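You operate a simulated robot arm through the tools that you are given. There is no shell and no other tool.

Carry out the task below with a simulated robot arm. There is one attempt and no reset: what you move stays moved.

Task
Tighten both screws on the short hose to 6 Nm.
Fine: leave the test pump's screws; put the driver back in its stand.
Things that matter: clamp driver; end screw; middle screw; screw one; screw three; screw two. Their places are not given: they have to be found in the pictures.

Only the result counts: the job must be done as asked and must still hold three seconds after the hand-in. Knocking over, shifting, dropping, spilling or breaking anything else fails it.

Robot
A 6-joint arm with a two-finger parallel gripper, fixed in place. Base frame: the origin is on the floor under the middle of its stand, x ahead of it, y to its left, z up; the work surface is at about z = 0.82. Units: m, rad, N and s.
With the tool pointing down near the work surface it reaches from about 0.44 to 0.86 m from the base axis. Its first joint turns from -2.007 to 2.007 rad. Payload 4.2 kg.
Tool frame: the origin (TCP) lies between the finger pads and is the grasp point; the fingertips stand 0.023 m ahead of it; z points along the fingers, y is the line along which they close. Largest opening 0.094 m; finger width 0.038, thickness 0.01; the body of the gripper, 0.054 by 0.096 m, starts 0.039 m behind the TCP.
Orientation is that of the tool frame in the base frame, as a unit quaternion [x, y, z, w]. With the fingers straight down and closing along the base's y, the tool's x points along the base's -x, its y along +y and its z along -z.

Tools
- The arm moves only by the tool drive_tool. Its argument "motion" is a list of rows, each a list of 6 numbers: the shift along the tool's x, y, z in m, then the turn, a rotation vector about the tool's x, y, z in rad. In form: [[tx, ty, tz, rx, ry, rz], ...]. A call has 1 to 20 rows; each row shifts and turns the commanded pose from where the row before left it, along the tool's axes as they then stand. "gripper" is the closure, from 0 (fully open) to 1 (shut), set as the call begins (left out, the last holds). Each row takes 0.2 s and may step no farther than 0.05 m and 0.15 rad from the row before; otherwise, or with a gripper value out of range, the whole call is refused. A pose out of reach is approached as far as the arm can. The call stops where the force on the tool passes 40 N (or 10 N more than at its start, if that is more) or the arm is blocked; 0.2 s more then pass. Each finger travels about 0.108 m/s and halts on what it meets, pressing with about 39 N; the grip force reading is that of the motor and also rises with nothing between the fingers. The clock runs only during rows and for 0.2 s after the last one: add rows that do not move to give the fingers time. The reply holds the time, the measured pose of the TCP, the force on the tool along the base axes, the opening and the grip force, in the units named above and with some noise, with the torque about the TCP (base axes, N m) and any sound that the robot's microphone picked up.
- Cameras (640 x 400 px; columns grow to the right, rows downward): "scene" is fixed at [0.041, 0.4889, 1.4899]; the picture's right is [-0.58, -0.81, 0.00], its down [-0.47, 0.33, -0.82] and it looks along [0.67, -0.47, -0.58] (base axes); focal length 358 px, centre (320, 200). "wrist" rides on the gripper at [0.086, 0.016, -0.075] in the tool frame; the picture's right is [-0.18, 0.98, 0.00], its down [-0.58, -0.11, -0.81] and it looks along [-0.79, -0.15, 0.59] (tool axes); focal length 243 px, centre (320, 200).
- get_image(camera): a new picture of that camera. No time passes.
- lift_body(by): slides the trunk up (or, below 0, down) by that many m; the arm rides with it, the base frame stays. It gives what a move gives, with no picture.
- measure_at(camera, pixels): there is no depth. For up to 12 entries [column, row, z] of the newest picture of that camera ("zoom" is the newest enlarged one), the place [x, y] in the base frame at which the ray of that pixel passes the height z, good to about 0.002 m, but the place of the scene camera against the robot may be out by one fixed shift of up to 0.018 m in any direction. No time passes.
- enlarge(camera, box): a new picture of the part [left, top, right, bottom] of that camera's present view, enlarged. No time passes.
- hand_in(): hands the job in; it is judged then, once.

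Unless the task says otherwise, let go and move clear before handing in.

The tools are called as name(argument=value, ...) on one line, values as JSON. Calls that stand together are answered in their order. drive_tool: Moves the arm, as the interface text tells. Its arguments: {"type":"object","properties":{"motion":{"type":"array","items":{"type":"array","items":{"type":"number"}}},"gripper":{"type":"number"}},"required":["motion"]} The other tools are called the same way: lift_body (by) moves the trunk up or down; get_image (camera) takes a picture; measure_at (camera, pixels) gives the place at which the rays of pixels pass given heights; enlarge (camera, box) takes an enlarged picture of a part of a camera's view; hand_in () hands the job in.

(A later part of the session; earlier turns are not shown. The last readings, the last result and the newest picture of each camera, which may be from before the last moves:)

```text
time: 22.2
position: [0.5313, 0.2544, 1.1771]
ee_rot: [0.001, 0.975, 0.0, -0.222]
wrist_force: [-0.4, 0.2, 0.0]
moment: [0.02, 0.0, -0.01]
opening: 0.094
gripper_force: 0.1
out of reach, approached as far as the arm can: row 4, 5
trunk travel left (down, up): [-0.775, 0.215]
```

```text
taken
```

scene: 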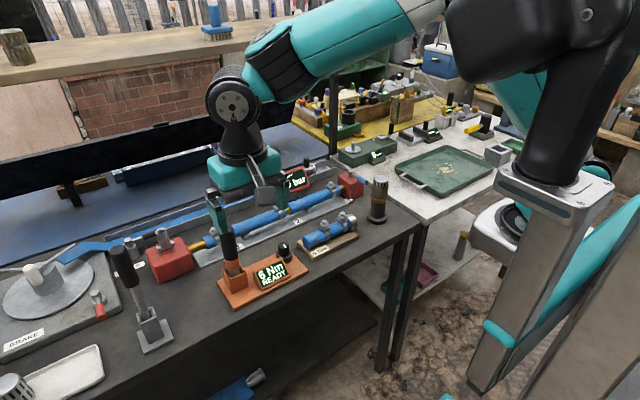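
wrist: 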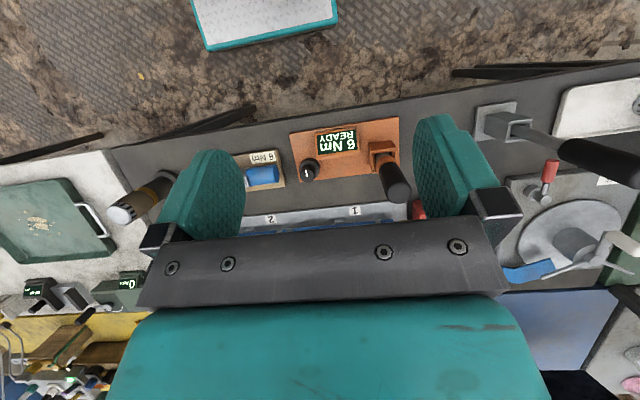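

The driver top is now seen from above at (400,190). I'll zoom and measure its rays.

enlarge(camera="wrist", box=[350, 120, 430, 210])

```text
4.44 times, centred on (390, 165) of wrist
```

zoom: 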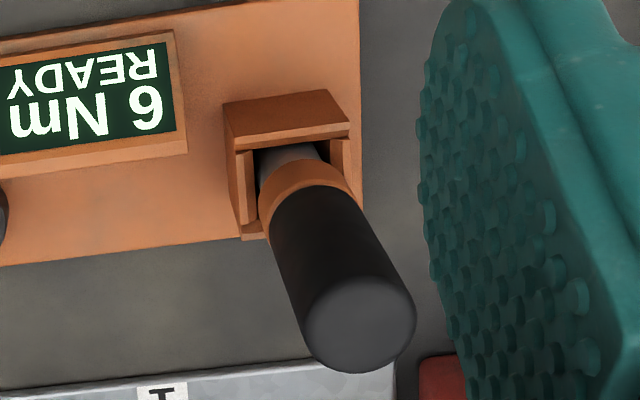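

measure_at(camera="zoom", pixels=[[361, 318, 0.95], [361, 318, 1.0], [361, 318, 1.02], [304, 320, 1.0], [416, 320, 1.0], [310, 178, 0.9], [310, 178, 0.95], [225, 102, 0.87], [347, 122, 0.87], [242, 238, 0.87], [349, 185, 0.87]])

```text
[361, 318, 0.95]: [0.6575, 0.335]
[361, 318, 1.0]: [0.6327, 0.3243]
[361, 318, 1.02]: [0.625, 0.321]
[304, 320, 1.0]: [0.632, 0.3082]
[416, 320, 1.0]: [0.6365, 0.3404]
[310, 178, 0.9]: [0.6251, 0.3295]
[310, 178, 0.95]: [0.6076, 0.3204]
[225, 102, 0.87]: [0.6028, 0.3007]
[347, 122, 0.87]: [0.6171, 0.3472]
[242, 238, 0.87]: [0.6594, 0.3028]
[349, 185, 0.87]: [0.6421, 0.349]
```

Crossing the two views puts the driver top at about (0.630,0.324,1.006), with a handle about 32 mm across. I'll undo the tilt and position above it with the fingers open.

drive_tool(motion=[[0, 0, 0, 0, -0.15, 0], [0, 0, 0, 0, -0.15, 0], [0, 0, 0, 0, -0.15, 0], [0, 0, 0, 0, 0, 0]])

```text
time: 23.2
position: [0.5303, 0.2553, 1.1792]
ee_rot: [-0.001, 1.0, 0.0, 0.001]
wrist_force: [0.1, -0.1, -0.6]
moment: [0.02, 0.02, -0.05]
opening: 0.0938
gripper_force: 0.2
trunk travel left (down, up): [-0.775, 0.215]
```

drive_tool(motion=[[-0.0337, 0.0233, 0, 0, 0, 0], [-0.0337, 0.0233, 0, 0, 0, 0], [-0.0337, 0.0233, 0, 0, 0, 0], [0, 0, 0.03, 0, 0, 0], [0, 0, 0.03, 0, 0, 0], [0, 0, 0.03, 0, 0, 0], [0, 0, 0, 0, 0, 0]], gripper=0.25)

get_image(camera="wrist")

enlarge(camera="scene", box=[185, 160, 305, 300])

```text
time: 24.8
position: [0.6339, 0.3255, 1.0913]
ee_rot: [0.0, 1.0, 0.0, -0.001]
wrist_force: [0.2, 0.2, -0.1]
moment: [0.03, 0.02, 0.01]
opening: 0.0705
gripper_force: 0.1
trunk travel left (down, up): [-0.775, 0.215]
```

```text
taken
```

wrist: 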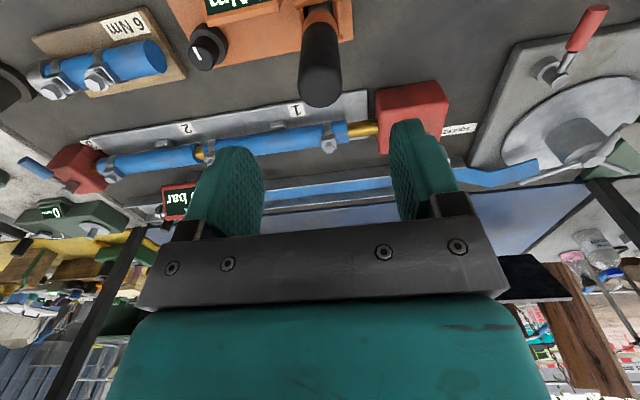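

```text
2.86 times, centred on (245, 230) of scene
```

zoom: 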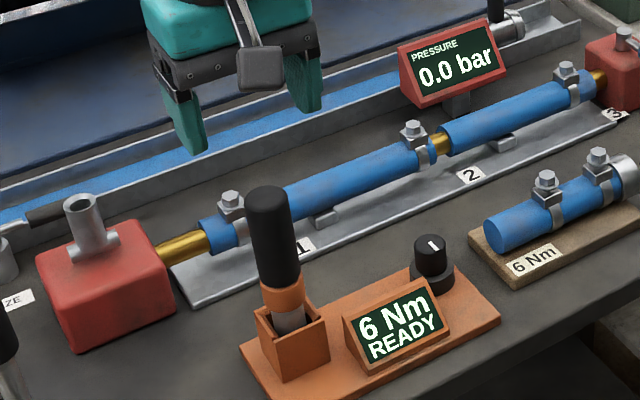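

The driver top shows at wrist (319,85), between the fingers. I'll zoom and measure to centre on it precisely.

enlarge(camera="wrist", box=[270, 0, 370, 120])

```text
3.33 times, centred on (320, 60) of wrist
```

zoom: 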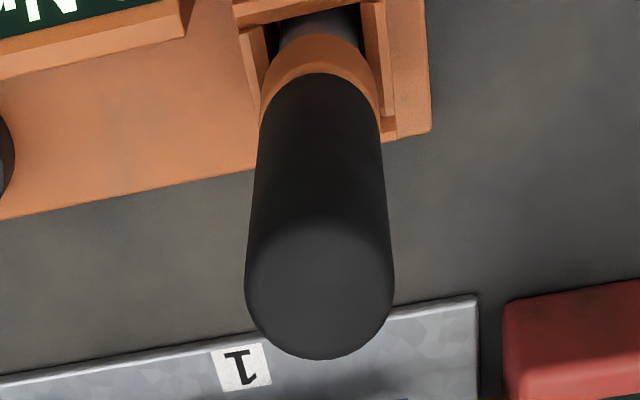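

measure_at(camera="zoom", pixels=[[319, 290, 1.0], [319, 290, 1.01], [246, 290, 1.005], [393, 284, 1.005], [319, 358, 1.0], [330, 215, 1.0], [317, 100, 0.9], [317, 100, 0.92]])

```text
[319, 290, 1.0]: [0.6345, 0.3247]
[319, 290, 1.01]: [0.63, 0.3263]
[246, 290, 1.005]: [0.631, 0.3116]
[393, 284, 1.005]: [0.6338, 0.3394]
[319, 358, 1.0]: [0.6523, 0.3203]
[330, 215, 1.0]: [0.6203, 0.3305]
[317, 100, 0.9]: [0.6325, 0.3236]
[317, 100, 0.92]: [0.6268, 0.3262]
```

The driver axis is at (0.633,0.3255) with its top near z 1.004, and the TCP is already aligned. I'll descend to about z 0.975 around the handle.

drive_tool(motion=[[0, 0, 0.03, 0, 0, 0], [0, 0, 0.03, 0, 0, 0], [0, 0, 0.03, 0, 0, 0], [0, 0, 0.026, 0, 0, 0], [0, 0, 0, 0, 0, 0]])

get_image(camera="wrist")

enlarge(camera="scene", box=[185, 160, 305, 300])

```text
time: 26.0
position: [0.6339, 0.3256, 0.9723]
ee_rot: [0.0, 1.0, -0.001, 0.0]
wrist_force: [0.8, 0.2, -1.2]
moment: [0.0, 0.01, 0.0]
opening: 0.0706
gripper_force: 0.1
trunk travel left (down, up): [-0.775, 0.215]
```

```text
taken
```

wrist: 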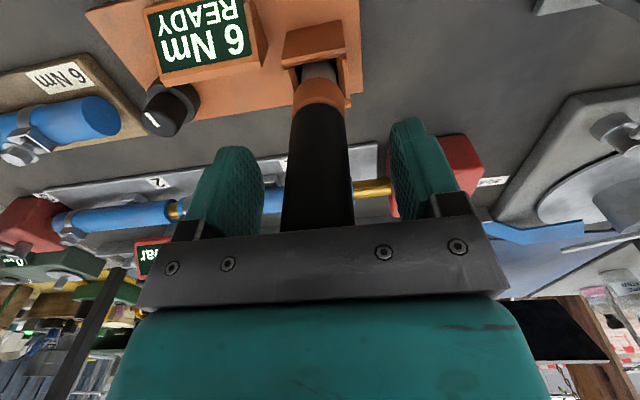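

```text
2.86 times, centred on (245, 230) of scene
```

zoom: 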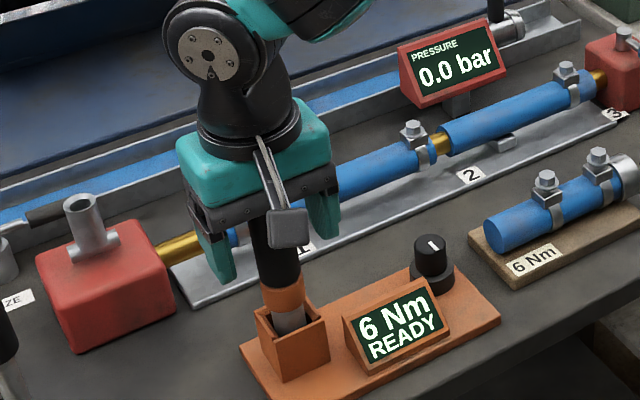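

The fingers straddle the handle without contact. I'll close on it.

drive_tool(motion=[[0, 0, 0, 0, 0, 0], [0, 0, 0, 0, 0, 0], [0, 0, 0, 0, 0, 0]], gripper=1.0)

```text
time: 26.8
position: [0.6333, 0.3261, 0.9728]
ee_rot: [0.001, 1.0, -0.001, 0.001]
wrist_force: [-0.6, -2.7, 0.0]
moment: [-0.36, -0.03, 0.0]
opening: 0.0315
gripper_force: 38.8
trunk travel left (down, up): [-0.775, 0.215]
```

The handle is gripped at 0.0315 m with TCP at (0.6333,0.3261,0.9728), which I'll use as the return pose. I'll lift it straight up slowly.

drive_tool(motion=[[0, 0, -0.02, 0, 0, 0], [0, 0, -0.02, 0, 0, 0], [0, 0, -0.025, 0, 0, 0], [0, 0, -0.03, 0, 0, 0], [0, 0, -0.03, 0, 0, 0], [0, 0, 0, 0, 0, 0]])

get_image(camera="scene")

get_image(camera="wrist")

enlarge(camera="scene", box=[185, 130, 325, 300])

```text
time: 28.2
position: [0.631, 0.3252, 1.0982]
ee_rot: [0.001, 1.0, -0.001, 0.0]
wrist_force: [-0.5, -0.3, -4.1]
moment: [0.0, -0.01, 0.0]
opening: 0.0313
gripper_force: 39.9
trunk travel left (down, up): [-0.775, 0.215]
```

```text
taken
```

scene: 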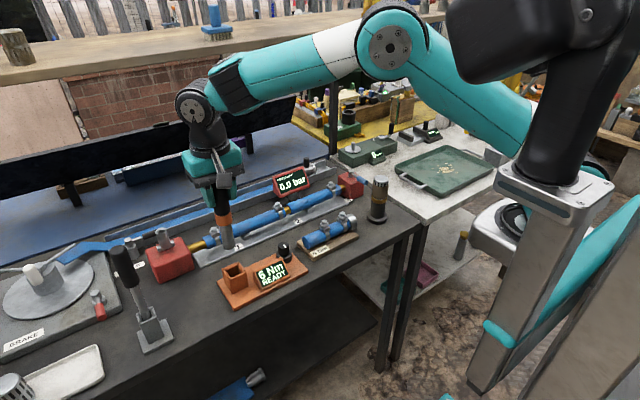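

```text
taken
```

wrist: 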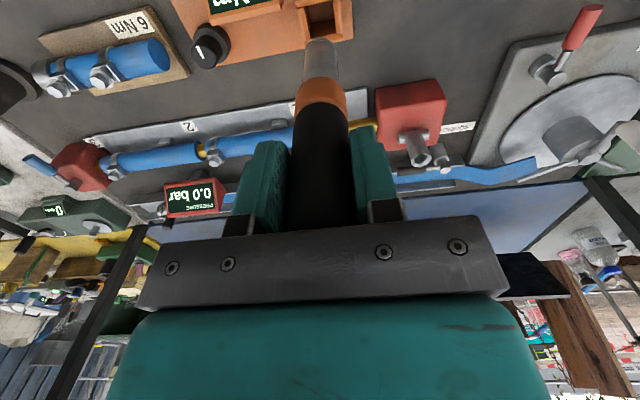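

```text
2.35 times, centred on (255, 215) of scene
```

zoom: 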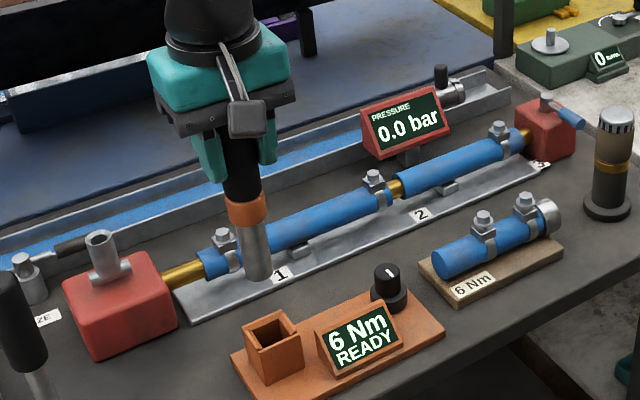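

The driver is held and clear of its stand, with its tip at wrist (321,42). I'll zoom in on the tip and the empty holder.

enlarge(camera="wrist", box=[270, 0, 370, 110])

measure_at(camera="zoom", pixels=[[320, 125, 0.95], [320, 125, 0.97], [320, 125, 0.93]])

```text
3.64 times, centred on (320, 55) of wrist
```

zoom: 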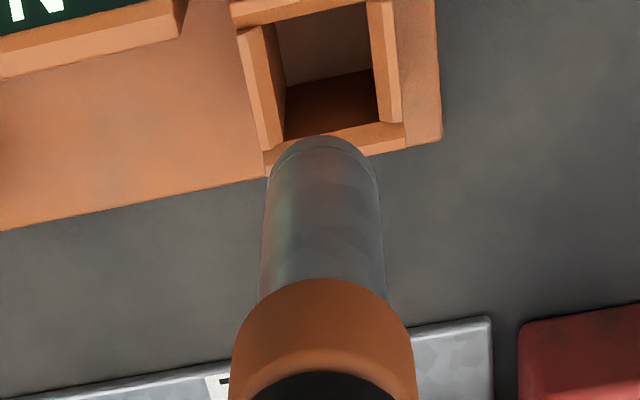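

```text
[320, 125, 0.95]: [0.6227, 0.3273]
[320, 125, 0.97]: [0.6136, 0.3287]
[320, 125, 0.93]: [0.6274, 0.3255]
```

The socket is about 24 mm across and its tip is about 0.133 m below the TCP. I'll carry the driver at this height to just above the middle screw, near (0.638,0.067), and view the alignment.

drive_tool(motion=[[-0.0011, -0.043, 0, 0, 0, 0], [-0.0011, -0.043, 0, 0, 0, 0], [-0.0011, -0.043, 0, 0, 0, 0], [-0.0011, -0.043, 0, 0, 0, 0], [-0.0011, -0.043, 0, 0, 0, 0], [-0.0011, -0.043, 0, 0, 0, 0], [0, 0, 0, 0, 0, 0], [0, 0, 0, 0, 0, 0]])

get_image(camera="wrist")

enlarge(camera="scene", box=[270, 160, 390, 270])

```text
time: 30.0
position: [0.6414, 0.0691, 1.0969]
ee_rot: [0.0, 1.0, 0.0, -0.001]
wrist_force: [0.3, 0.7, -4.4]
moment: [0.04, 0.0, -0.02]
opening: 0.0317
gripper_force: 38.8
trunk travel left (down, up): [-0.775, 0.215]
```

```text
taken
```

wrist: 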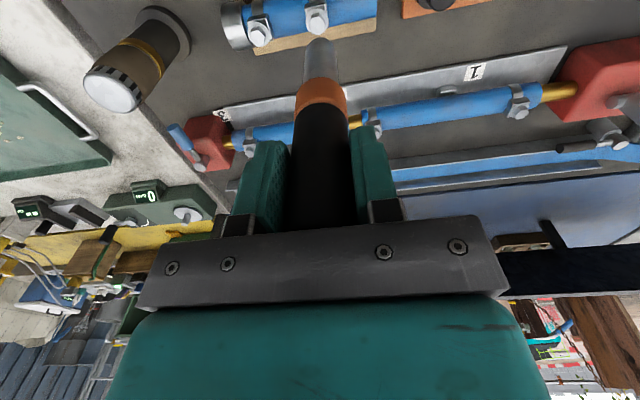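

```text
3.64 times, centred on (330, 215) of scene
```

zoom: 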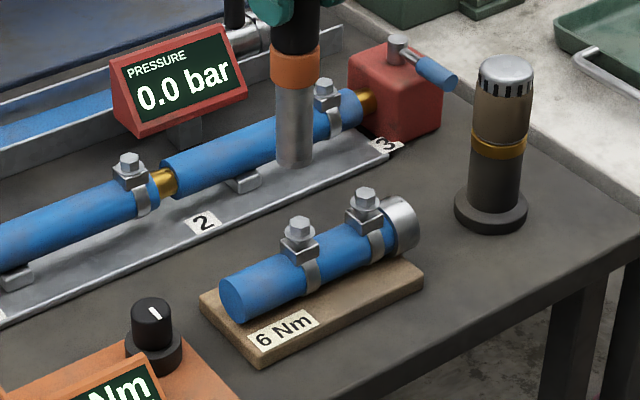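

In the scene zoom, the socket at column 296 is nearly above the middle screw at column 298. In the wrist view the screw is at (317,20), with the socket tip at (320,42). I'll zoom the wrist for fine alignment.

enlarge(camera="wrist", box=[230, 0, 350, 75])

measure_at(camera="zoom", pixels=[[466, 125, 0.903], [165, 196, 0.903]])

```text
5.33 times, centred on (290, 38) of wrist
```

zoom: 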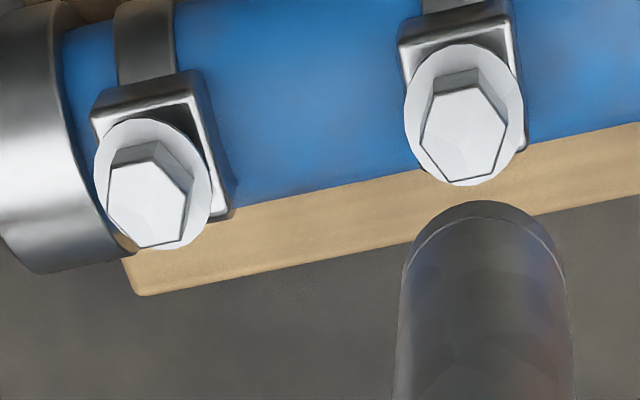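

```text
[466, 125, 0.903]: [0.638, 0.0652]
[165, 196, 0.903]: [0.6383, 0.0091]
```

measure_at(camera="zoom", pixels=[[463, 137, 0.903], [147, 204, 0.903], [463, 137, 0.9], [147, 204, 0.9], [463, 137, 0.906], [147, 204, 0.906], [485, 203, 0.964], [405, 260, 0.964], [566, 250, 0.964], [464, 112, 0.893]])

```text
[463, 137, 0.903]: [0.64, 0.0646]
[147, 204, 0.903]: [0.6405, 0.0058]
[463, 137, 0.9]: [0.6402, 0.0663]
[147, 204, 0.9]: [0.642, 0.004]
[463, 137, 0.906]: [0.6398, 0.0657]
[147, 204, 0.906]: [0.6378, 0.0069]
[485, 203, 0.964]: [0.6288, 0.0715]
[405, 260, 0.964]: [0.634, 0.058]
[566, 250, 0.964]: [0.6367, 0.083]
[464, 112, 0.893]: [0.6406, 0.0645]
```

The socket axis reads (0.641,0.0705) and the middle screw (0.640,0.0655) in the same picture, so I'll shift about 4 mm in -y. Then I'll descend until the tip is about 12 mm above the head and recheck.

drive_tool(motion=[[0.0005, -0.004, 0, 0, 0, 0], [0, 0, 0.02, 0, 0, 0], [0, 0, 0.025, 0, 0, 0], [0, 0, 0, 0, 0, 0], [0, 0, 0, 0, 0, 0]])

enlarge(camera="wrist", box=[260, 0, 370, 75])

enlarge(camera="scene", box=[300, 185, 370, 245])

```text
time: 31.2
position: [0.6386, 0.0641, 1.0509]
ee_rot: [0.0, 1.0, 0.0, 0.001]
wrist_force: [-0.2, 0.5, -3.4]
moment: [-0.04, -0.02, -0.02]
opening: 0.0311
gripper_force: 38.8
trunk travel left (down, up): [-0.775, 0.215]
```

```text
5.33 times, centred on (315, 38) of wrist
```

zoom: 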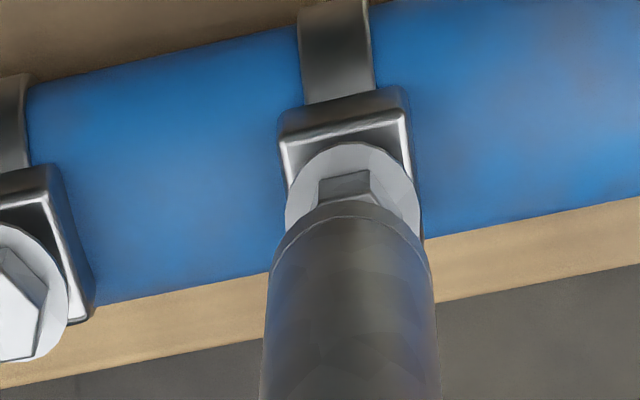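

```text
6.67 times, centred on (335, 215) of scene
```

zoom: 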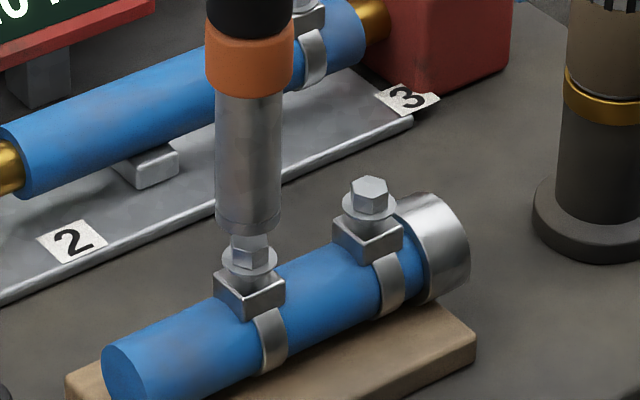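

The socket is centred over the hex in both zooms: scene 248 against 250, wrist 350 against 352. I'll lower in small steps and watch the force.

drive_tool(motion=[[0.001, 0, 0.005, 0, 0, 0], [0, 0, 0.005, 0, 0, 0], [0, 0, 0.005, 0, 0, 0], [0, 0, 0, 0, 0, 0]])

enlarge(camera="scene", box=[300, 185, 370, 245])

enlarge(camera="wrist", box=[260, 0, 370, 75])

```text
time: 32.2
position: [0.6381, 0.0638, 1.0366]
ee_rot: [0.0, 1.0, -0.001, 0.0]
wrist_force: [-0.1, -0.3, -4.9]
moment: [-0.01, -0.01, 0.01]
opening: 0.0313
gripper_force: 39.0
trunk travel left (down, up): [-0.775, 0.215]
```

```text
6.67 times, centred on (335, 215) of scene
```

zoom: 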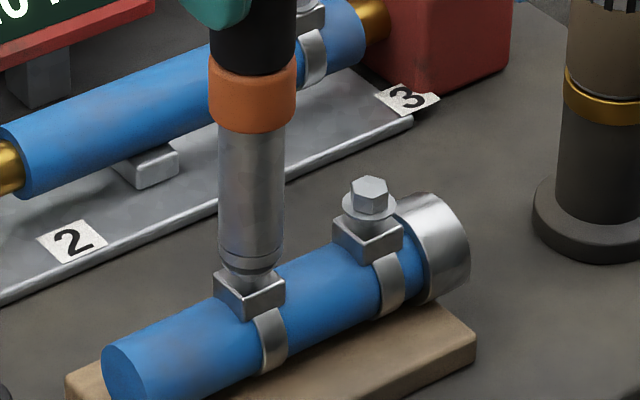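

```text
5.33 times, centred on (315, 38) of wrist
```

zoom: 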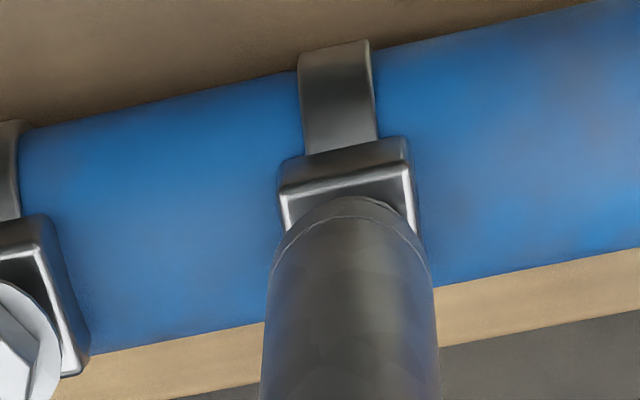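

The socket has gone over the hex without contact force (only its 4 N weight). I'll go down in smaller steps until it seats.

drive_tool(motion=[[0, 0, 0.003, 0, 0, 0], [0, 0, 0, 0, 0, 0]])

enlarge(camera="scene", box=[240, 195, 360, 295])

```text
time: 32.8
position: [0.6377, 0.0649, 1.0343]
ee_rot: [0.0, 1.0, -0.001, 0.0]
wrist_force: [-0.3, -0.8, -3.4]
moment: [-0.04, -0.01, -0.03]
opening: 0.0316
gripper_force: 39.7
trunk travel left (down, up): [-0.775, 0.215]
```

```text
4.00 times, centred on (300, 245) of scene
```

zoom: 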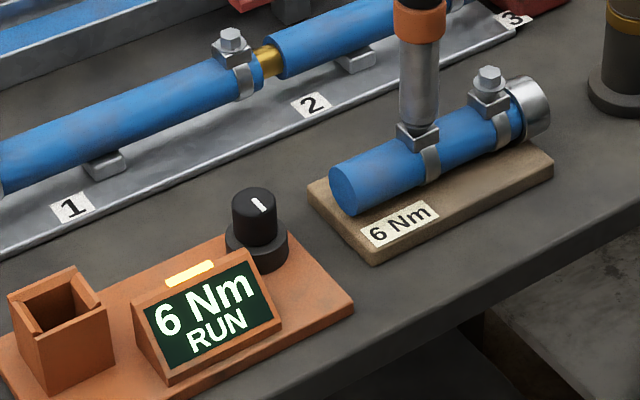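

The display now says "6 Nm RUN" with its lamp lit, so the driver is turning this screw. I'll hold still and watch.

drive_tool(motion=[[0, 0, 0, 0, 0, 0], [0, 0, 0, 0, 0, 0], [0, 0, 0, 0, 0, 0], [0, 0, 0, 0, 0, 0]])

enlarge(camera="scene", box=[240, 195, 360, 295])

```text
time: 33.8
position: [0.6382, 0.0642, 1.0346]
ee_rot: [0.0, 1.0, 0.0, 0.0]
wrist_force: [0.4, -0.8, -3.7]
moment: [0.0, 0.02, 0.0]
opening: 0.0314
gripper_force: 38.7
trunk travel left (down, up): [-0.775, 0.215]
```

```text
4.00 times, centred on (300, 245) of scene
```

zoom: 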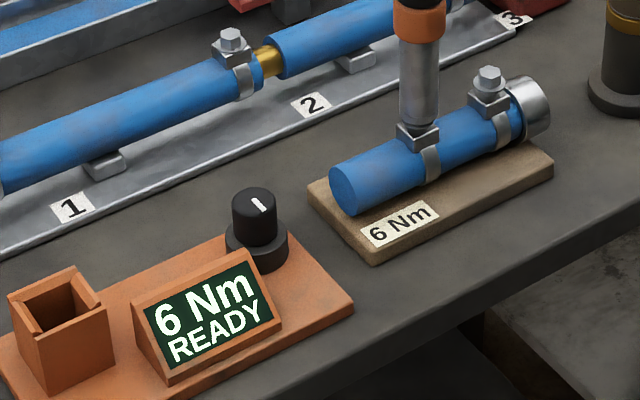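

The display returned to READY with no click heard, so the screw may have sunk away from the socket. I'll follow down in 2 mm steps and check the display and sound.

drive_tool(motion=[[0, 0, 0.002, 0, 0, 0]])

enlarge(camera="scene", box=[240, 195, 360, 295])

```text
time: 34.2
position: [0.6377, 0.0631, 1.0325]
ee_rot: [0.0, 1.0, -0.001, 0.001]
wrist_force: [-0.1, 0.4, -4.0]
moment: [-0.01, 0.04, 0.02]
opening: 0.0313
gripper_force: 39.3
trunk travel left (down, up): [-0.775, 0.215]
```

```text
4.00 times, centred on (300, 245) of scene
```

zoom: 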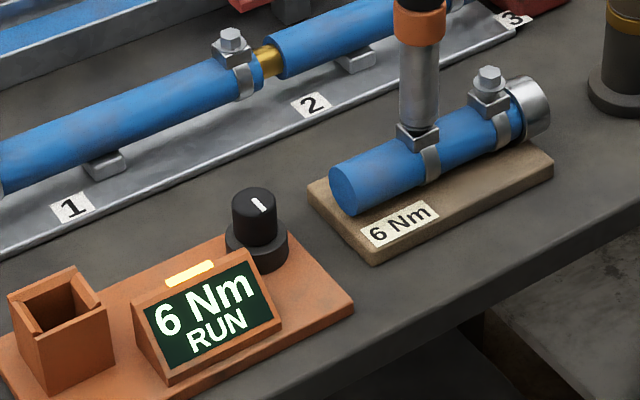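

It's running again, so the head sinks as it tightens. I'll follow down at 1 mm per row and listen for the click.

drive_tool(motion=[[0, 0, 0.001, 0, 0, 0], [0, 0, 0.001, 0, 0, 0], [0, 0, 0.001, 0, 0, 0], [0, 0, 0, 0, 0, 0]])

enlarge(camera="scene", box=[240, 195, 360, 295])

```text
time: 35.2
position: [0.6372, 0.0645, 1.0292]
ee_rot: [0.001, 1.0, 0.0, 0.0]
wrist_force: [0.4, -0.3, -2.8]
moment: [0.03, 0.0, -0.02]
opening: 0.0315
gripper_force: 39.2
trunk travel left (down, up): [-0.775, 0.215]
```

```text
4.00 times, centred on (300, 245) of scene
```

zoom: 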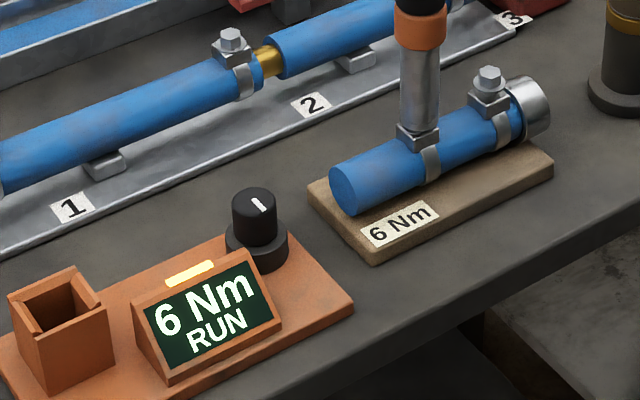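

Still running with no resistance, so I'll keep following down.

drive_tool(motion=[[0, 0, 0.001, 0, 0, 0], [0, 0, 0.001, 0, 0, 0], [0, 0, 0.001, 0, 0, 0], [0, 0, 0, 0, 0, 0]])

enlarge(camera="scene", box=[240, 195, 360, 295])

```text
time: 36.2
position: [0.6379, 0.0626, 1.0293]
ee_rot: [0.0, 1.0, 0.0, 0.002]
wrist_force: [-4.7, -2.7, 25.5]
moment: [-0.38, 0.53, 0.0]
opening: 0.0314
gripper_force: 39.2
trunk travel left (down, up): [-0.775, 0.215]
```

```text
4.00 times, centred on (300, 245) of scene
```

zoom: 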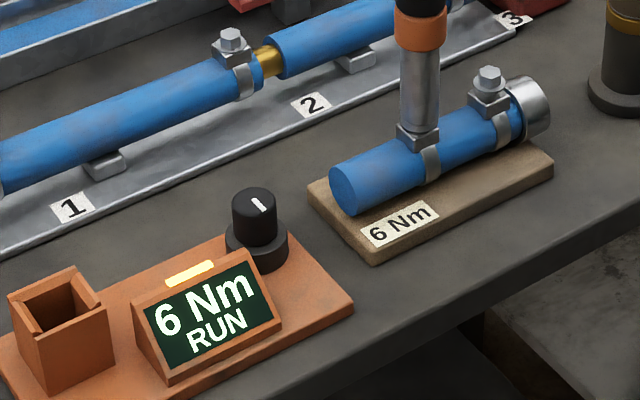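

Now there's 25 N of contact, so the socket is seated firmly and still running. I'll hold here without pushing further.

drive_tool(motion=[[0, 0, 0, 0, 0, 0], [0, 0, 0, 0, 0, 0], [0, 0, 0, 0, 0, 0], [0, 0, 0, 0, 0, 0], [0, 0, 0, 0, 0, 0]])

enlarge(camera="scene", box=[240, 195, 360, 295])

```text
time: 37.4
position: [0.6382, 0.0633, 1.0285]
ee_rot: [0.0, 1.0, 0.001, 0.003]
wrist_force: [-7.3, -3.7, 20.9]
moment: [-0.54, 0.89, -0.04]
opening: 0.0317
gripper_force: 39.2
trunk travel left (down, up): [-0.775, 0.215]
stopped in row 5: the force on the tool passed its limit at 40 N (the readings are from after the stop); the commanded pose is now the measured one
```

```text
4.00 times, centred on (300, 245) of scene
```

zoom: 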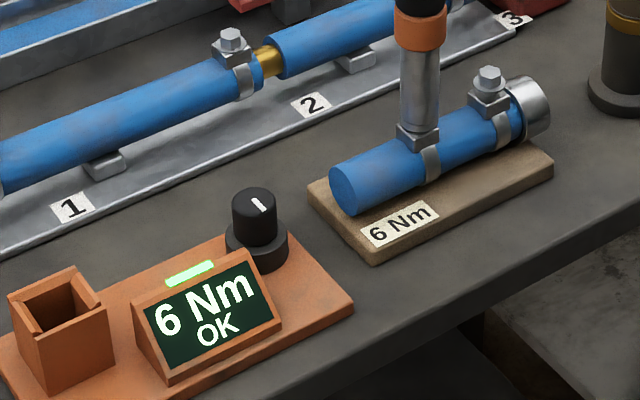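

The display shows "6 Nm OK" with a green lamp, so the middle screw is done. I'll lift the driver straight off and check for any tilt in the grip.

drive_tool(motion=[[0, 0, -0.01, 0, 0, 0], [0, 0, -0.01, 0, 0, 0], [0, 0, -0.015, 0, 0, 0], [0, 0, -0.015, 0, 0, 0], [0, 0, 0, 0, 0, 0]])

enlarge(camera="scene", box=[270, 160, 390, 270])

get_image(camera="wrist")

enlarge(camera="wrist", box=[230, 0, 350, 75])

```text
time: 38.6
position: [0.6382, 0.063, 1.0766]
ee_rot: [0.0, 1.0, 0.001, 0.001]
wrist_force: [-0.6, 0.9, -3.9]
moment: [0.0, 0.02, -0.03]
opening: 0.0316
gripper_force: 39.0
trunk travel left (down, up): [-0.775, 0.215]
```

```text
3.64 times, centred on (330, 215) of scene
```

zoom: 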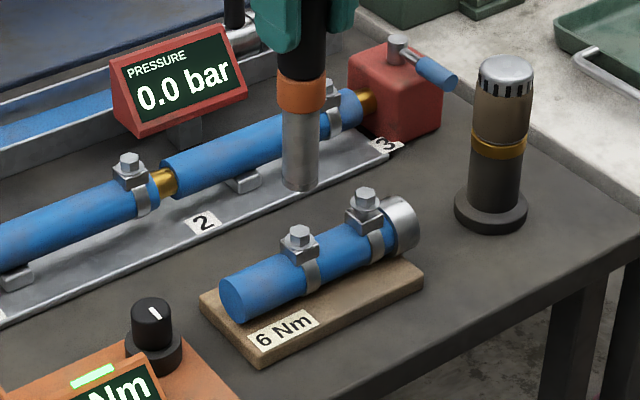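

```text
taken
```

wrist: 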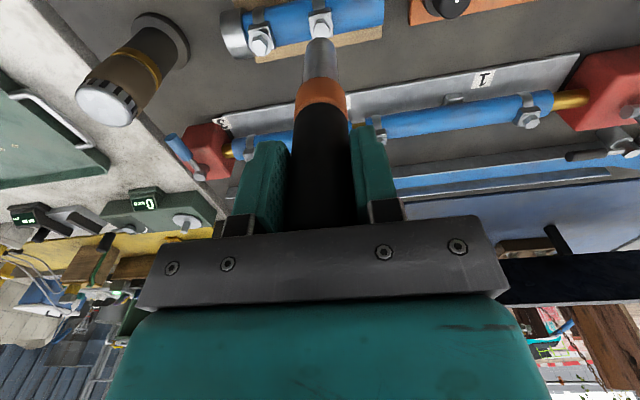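

```text
5.33 times, centred on (290, 38) of wrist
```

zoom: 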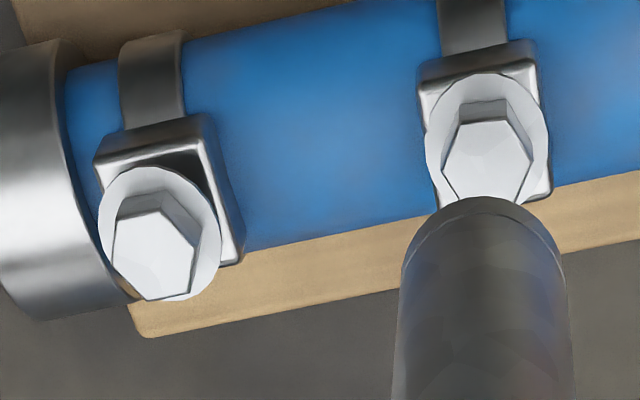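

The middle head now sits lower and the board hasn't moved. I'll shift about 59 mm in -y to the end screw, staying at this height, and check the alignment.

drive_tool(motion=[[0, -0.0295, 0, 0, 0, 0], [0, -0.0295, 0, 0, 0, 0], [0, 0, 0, 0, 0, 0], [0, 0, 0.015, 0, 0, 0], [0, 0, 0.01, 0, 0, 0], [0, 0, 0, 0, 0, 0], [0, 0, 0, 0, 0, 0]])

enlarge(camera="scene", box=[310, 180, 380, 240])

enlarge(camera="wrist", box=[260, 0, 370, 75])

```text
time: 40.2
position: [0.6374, 0.0036, 1.0517]
ee_rot: [0.0, 1.0, 0.0, 0.002]
wrist_force: [0.6, 0.4, -4.2]
moment: [-0.02, 0.0, 0.01]
opening: 0.0314
gripper_force: 39.0
trunk travel left (down, up): [-0.775, 0.215]
```

```text
6.67 times, centred on (345, 210) of scene
```

zoom: 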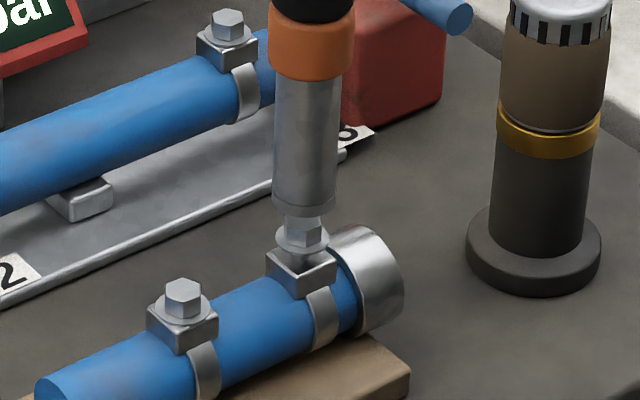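

```text
5.33 times, centred on (315, 38) of wrist
```

zoom: 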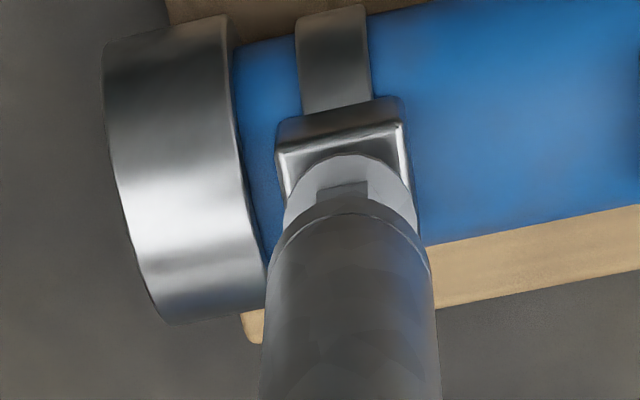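

Alignment is good: scene socket at 305 against hex at 304, wrist 350 against 351. I'll lower onto the end screw as before.

drive_tool(motion=[[0.0007, 0, 0.005, 0, 0, 0], [0, 0, 0.005, 0, 0, 0], [0, 0, 0.005, 0, 0, 0], [0, 0, 0.002, 0, 0, 0], [0, 0, 0, 0, 0, 0]])

enlarge(camera="scene", box=[240, 195, 380, 295])

```text
time: 41.4
position: [0.6385, 0.0051, 1.0342]
ee_rot: [0.001, 1.0, 0.001, 0.002]
wrist_force: [-0.5, 0.5, -3.7]
moment: [0.05, -0.04, -0.01]
opening: 0.0316
gripper_force: 39.6
trunk travel left (down, up): [-0.775, 0.215]
```

```text
4.00 times, centred on (310, 245) of scene
```

zoom: 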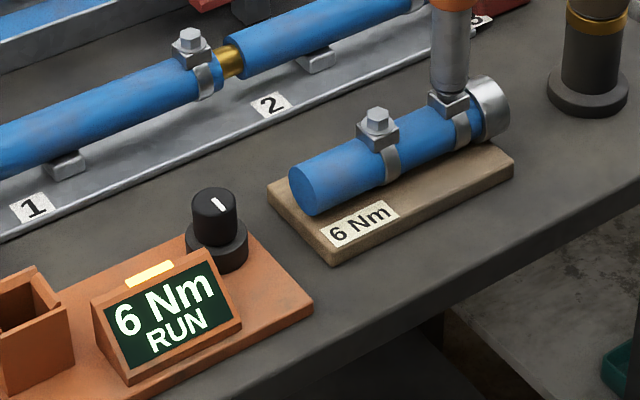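

It's running on the end screw. I'll follow it down at 1 mm per row.

drive_tool(motion=[[0, 0, 0.001, 0, 0, 0], [0, 0, 0.001, 0, 0, 0], [0, 0, 0.001, 0, 0, 0], [0, 0, 0.001, 0, 0, 0], [0, 0, 0.001, 0, 0, 0], [0, 0, 0, 0, 0, 0]])

enlarge(camera="scene", box=[240, 195, 380, 295])

```text
time: 42.8
position: [0.6362, 0.0037, 1.03]
ee_rot: [0.0, 1.0, 0.0, 0.0]
wrist_force: [-0.3, -0.1, -4.6]
moment: [-0.04, 0.02, -0.01]
opening: 0.0315
gripper_force: 39.2
trunk travel left (down, up): [-0.775, 0.215]
```

```text
4.00 times, centred on (310, 245) of scene
```

zoom: 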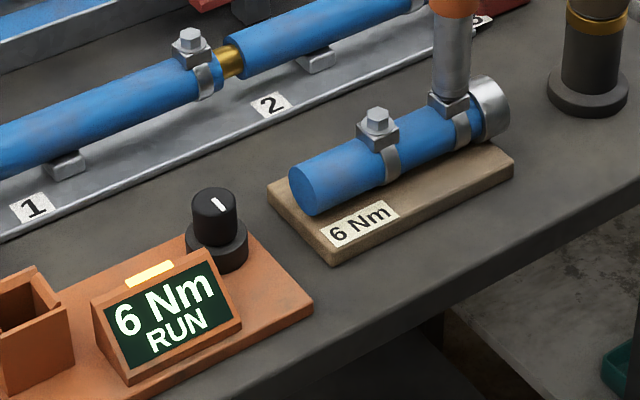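

Still running with no contact load. I'll go slightly further down, then hold.

drive_tool(motion=[[0, 0, 0.001, 0, 0, 0], [0, 0, 0.0005, 0, 0, 0], [0, 0, 0.0005, 0, 0, 0], [0, 0, 0, 0, 0, 0], [0, 0, 0, 0, 0, 0]])

enlarge(camera="scene", box=[240, 195, 380, 295])

```text
time: 44.0
position: [0.6364, 0.0036, 1.0278]
ee_rot: [0.0, 1.0, 0.0, 0.002]
wrist_force: [-0.1, -0.6, 1.0]
moment: [-0.07, -0.01, 0.02]
opening: 0.0314
gripper_force: 38.8
trunk travel left (down, up): [-0.775, 0.215]
```

```text
4.00 times, centred on (310, 245) of scene
```

zoom: 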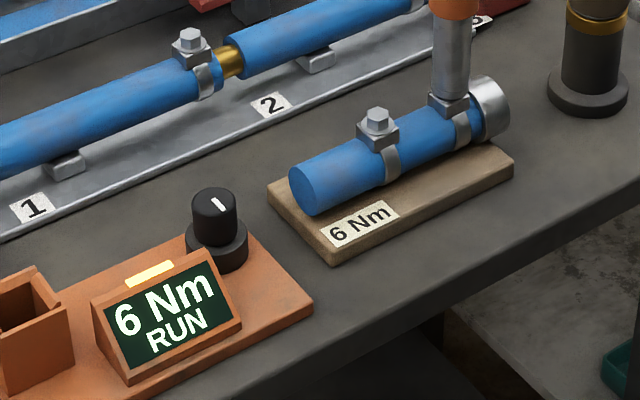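

The socket is just touching down (force changed by 5 N) and is still running. I'll add 1 mm and hold.

drive_tool(motion=[[0, 0, 0.001, 0, 0, 0], [0, 0, 0, 0, 0, 0], [0, 0, 0, 0, 0, 0], [0, 0, 0, 0, 0, 0], [0, 0, 0, 0, 0, 0]])

enlarge(camera="scene", box=[240, 195, 380, 295])

```text
time: 45.2
position: [0.6363, 0.0043, 1.0288]
ee_rot: [-0.001, 1.0, 0.001, 0.003]
wrist_force: [1.0, -2.1, 22.9]
moment: [-0.31, -0.19, 0.0]
opening: 0.0313
gripper_force: 38.9
trunk travel left (down, up): [-0.775, 0.215]
```

```text
4.00 times, centred on (310, 245) of scene
```

zoom: 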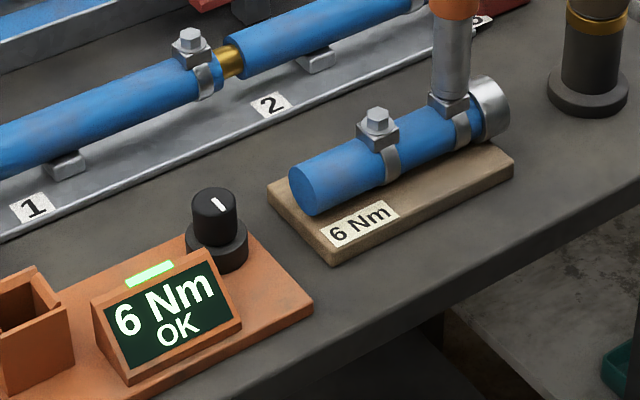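

"6 Nm OK" with a green lamp, so the end screw is done too. I'll lift off and compare both screw heads.

drive_tool(motion=[[0, 0, -0.01, 0, 0, 0], [0, 0, -0.01, 0, 0, 0], [0, 0, -0.025, 0, 0, 0], [0, 0, -0.03, 0, 0, 0], [0, 0, 0, 0, 0, 0]])

enlarge(camera="scene", box=[290, 185, 380, 255])

get_image(camera="wrist")

get_image(camera="scene")

```text
time: 46.4
position: [0.6353, 0.0039, 1.1012]
ee_rot: [0.0, 1.0, 0.0, 0.001]
wrist_force: [-0.4, -0.7, -4.2]
moment: [-0.03, -0.03, 0.03]
opening: 0.0316
gripper_force: 39.1
trunk travel left (down, up): [-0.775, 0.215]
```

```text
5.71 times, centred on (335, 220) of scene
```

zoom: 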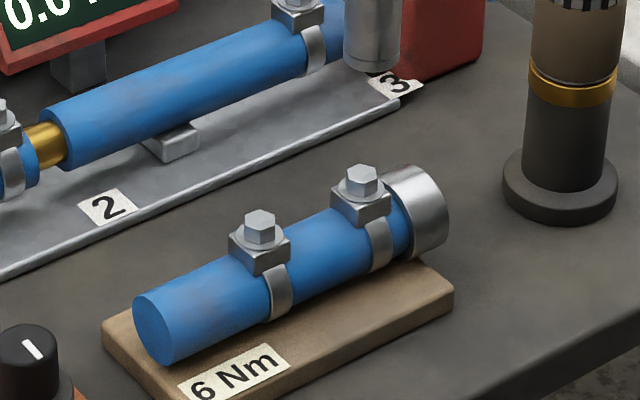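

```text
taken
```

wrist: 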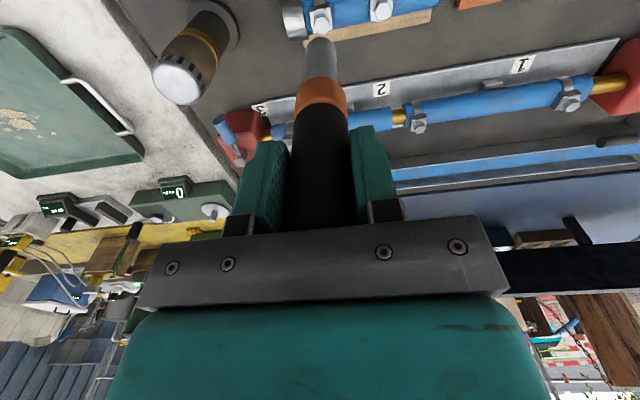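

```text
taken
```

scene: 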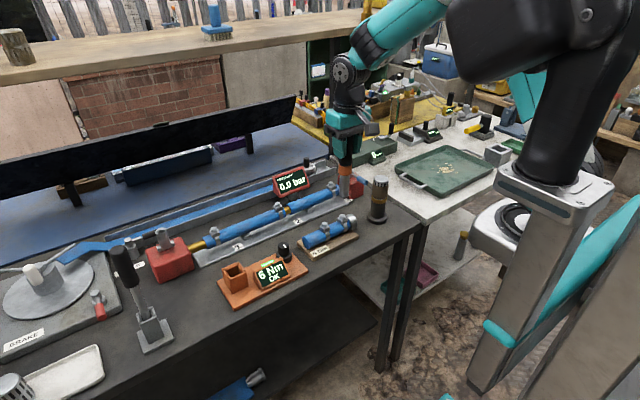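

Both heads look equally seated in the scene zoom at (260,230) and (362,182). I'll carry the driver back over its stand at this height.

drive_tool(motion=[[0.0003, 0.0402, 0, 0, 0, 0], [0.0003, 0.0402, 0, 0, 0, 0], [0.0003, 0.0402, 0, 0, 0, 0], [0.0003, 0.0402, 0, 0, 0, 0], [0.0003, 0.0402, 0, 0, 0, 0], [0.0003, 0.0402, 0, 0, 0, 0], [0, 0.0402, 0, 0, 0, 0], [0, 0.0402, 0, 0, 0, 0], [0, 0, 0, 0, 0, 0], [0, 0, 0, 0, 0, 0]])

enlarge(camera="wrist", box=[270, 0, 370, 110])

enlarge(camera="scene", box=[195, 190, 295, 310])

```text
time: 48.6
position: [0.6336, 0.3271, 1.1011]
ee_rot: [0.0, 1.0, 0.0, 0.002]
wrist_force: [0.2, 0.1, -3.4]
moment: [-0.01, 0.0, 0.01]
opening: 0.0315
gripper_force: 39.3
trunk travel left (down, up): [-0.775, 0.215]
```

```text
3.64 times, centred on (320, 55) of wrist
```

zoom: 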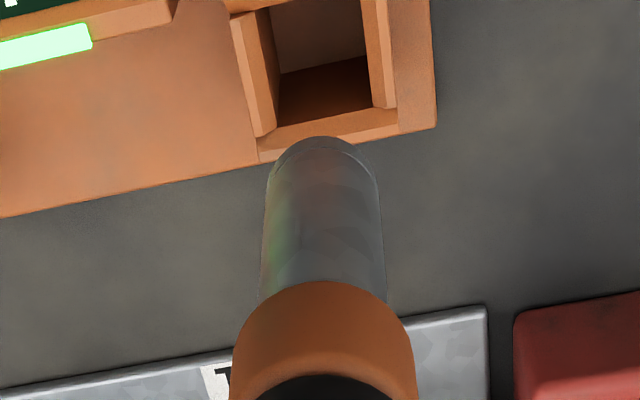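

```text
3.33 times, centred on (245, 250) of scene
```

zoom: 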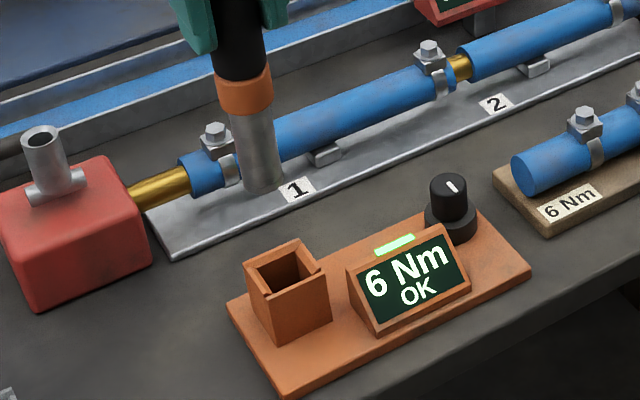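

The driver tip is over the holder as it was right after the lift, but the opening is only a few millimetres wider than the socket. I'll take a wider zoom that includes the front rim to check x alignment.

enlarge(camera="wrist", box=[220, 0, 420, 40])

```text
3.20 times, centred on (320, 20) of wrist
```

zoom: 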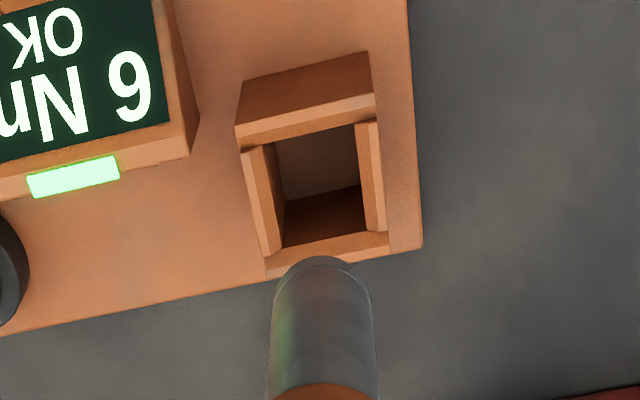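

The holder rim is now fully visible, with the inner opening corners at zoom (274,143), (356,126), (365,232) and (283,250). I'll measure the opening and the socket rim.

measure_at(camera="zoom", pixels=[[274, 143, 0.875], [356, 126, 0.875], [365, 232, 0.875], [283, 250, 0.875], [235, 123, 0.875], [375, 95, 0.875], [320, 188, 0.87], [320, 188, 0.88], [272, 310, 0.968], [371, 300, 0.968], [318, 257, 0.968], [267, 280, 0.875]])

```text
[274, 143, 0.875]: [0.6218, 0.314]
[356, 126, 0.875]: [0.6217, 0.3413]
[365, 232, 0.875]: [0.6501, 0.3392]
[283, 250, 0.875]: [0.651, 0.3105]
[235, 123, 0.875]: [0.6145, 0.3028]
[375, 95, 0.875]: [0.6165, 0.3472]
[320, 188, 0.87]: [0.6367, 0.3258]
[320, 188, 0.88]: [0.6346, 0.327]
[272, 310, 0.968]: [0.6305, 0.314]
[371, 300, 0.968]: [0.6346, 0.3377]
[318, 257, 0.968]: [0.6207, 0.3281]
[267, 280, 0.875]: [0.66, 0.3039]
```

The opening is centred at about (0.636,0.326) and the socket at (0.633,0.326), with about 2 mm of play each way. I'll shift slightly and lower to just above the rim, then recheck.

drive_tool(motion=[[-0.001, -0.0007, 0.02, 0, 0, 0], [0, 0, 0.025, 0, 0, 0], [0, 0, 0.025, 0, 0, 0], [0, 0, 0.005, 0, 0, 0], [0, 0, 0, 0, 0, 0], [0, 0, 0, 0, 0, 0]])

enlarge(camera="wrist", box=[260, 0, 380, 60])

enlarge(camera="scene", box=[205, 230, 265, 300])

```text
time: 50.0
position: [0.6385, 0.3246, 1.0265]
ee_rot: [0.0, 1.0, 0.0, 0.001]
wrist_force: [-0.4, 0.6, -4.8]
moment: [0.0, 0.01, 0.01]
opening: 0.0313
gripper_force: 39.0
trunk travel left (down, up): [-0.775, 0.215]
```

```text
5.33 times, centred on (320, 30) of wrist
```

zoom: 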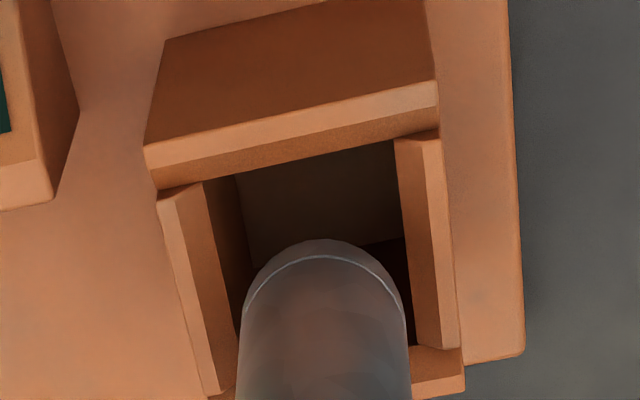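

```text
5.71 times, centred on (235, 265) of scene
```

zoom: 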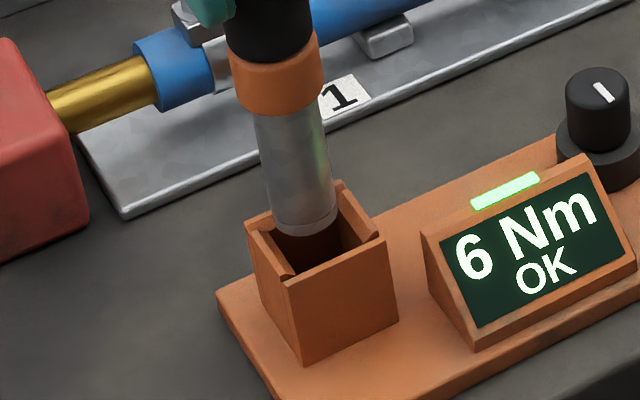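

The socket is centred left-right in the opening (325 against 325 in the wrist zoom). I'll measure the front-back fit.

enlarge(camera="wrist", box=[260, 0, 380, 60])

measure_at(camera="zoom", pixels=[[325, 240, 0.893], [241, 325, 0.893], [409, 325, 0.893], [320, 145, 0.875], [320, 168, 0.875], [417, 345, 0.875], [463, 370, 0.875], [145, 150, 0.875], [435, 85, 0.875], [235, 365, 0.875]])

```text
5.33 times, centred on (320, 30) of wrist
```

zoom: 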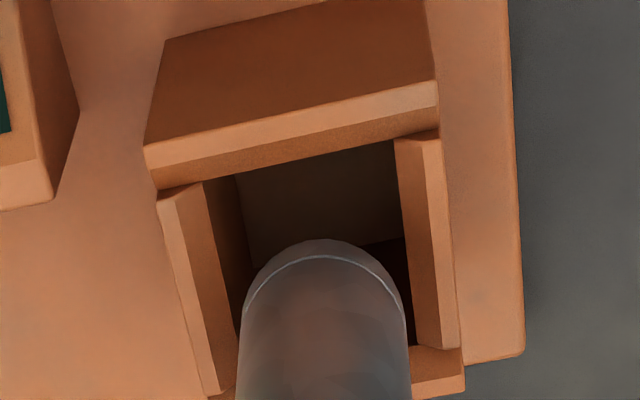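

```text
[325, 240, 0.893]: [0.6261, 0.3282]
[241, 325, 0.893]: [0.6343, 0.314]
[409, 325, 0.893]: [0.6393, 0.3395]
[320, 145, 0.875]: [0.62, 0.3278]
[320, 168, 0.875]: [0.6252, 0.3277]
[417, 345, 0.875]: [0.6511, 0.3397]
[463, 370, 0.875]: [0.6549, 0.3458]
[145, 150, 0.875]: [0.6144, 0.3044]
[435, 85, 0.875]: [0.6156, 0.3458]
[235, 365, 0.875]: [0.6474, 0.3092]
```

The fit looks close, but the x reading (0.6385) differs from the original grip pose (0.6333). I'll take a few still readings to average out the noise.

drive_tool(motion=[[0, 0, 0, 0, 0, 0]])

drive_tool(motion=[[0, 0, 0, 0, 0, 0]])

drive_tool(motion=[[0, 0, 0, 0, 0, 0]])

```text
time: 50.4
position: [0.6364, 0.3253, 1.026]
ee_rot: [0.0, 1.0, 0.001, 0.002]
wrist_force: [-0.3, -0.4, -4.8]
moment: [0.0, 0.0, 0.0]
opening: 0.0314
gripper_force: 39.4
trunk travel left (down, up): [-0.775, 0.215]
```

```text
time: 50.8
position: [0.6382, 0.3242, 1.0282]
ee_rot: [0.001, 1.0, 0.0, 0.001]
wrist_force: [0.2, -0.1, -4.2]
moment: [0.0, 0.02, 0.0]
opening: 0.0313
gripper_force: 38.9
trunk travel left (down, up): [-0.775, 0.215]
```

```text
time: 51.2
position: [0.6366, 0.3246, 1.0254]
ee_rot: [-0.001, 1.0, 0.0, 0.002]
wrist_force: [0.8, -0.7, -4.0]
moment: [0.0, 0.02, 0.0]
opening: 0.0315
gripper_force: 39.0
trunk travel left (down, up): [-0.775, 0.215]
```

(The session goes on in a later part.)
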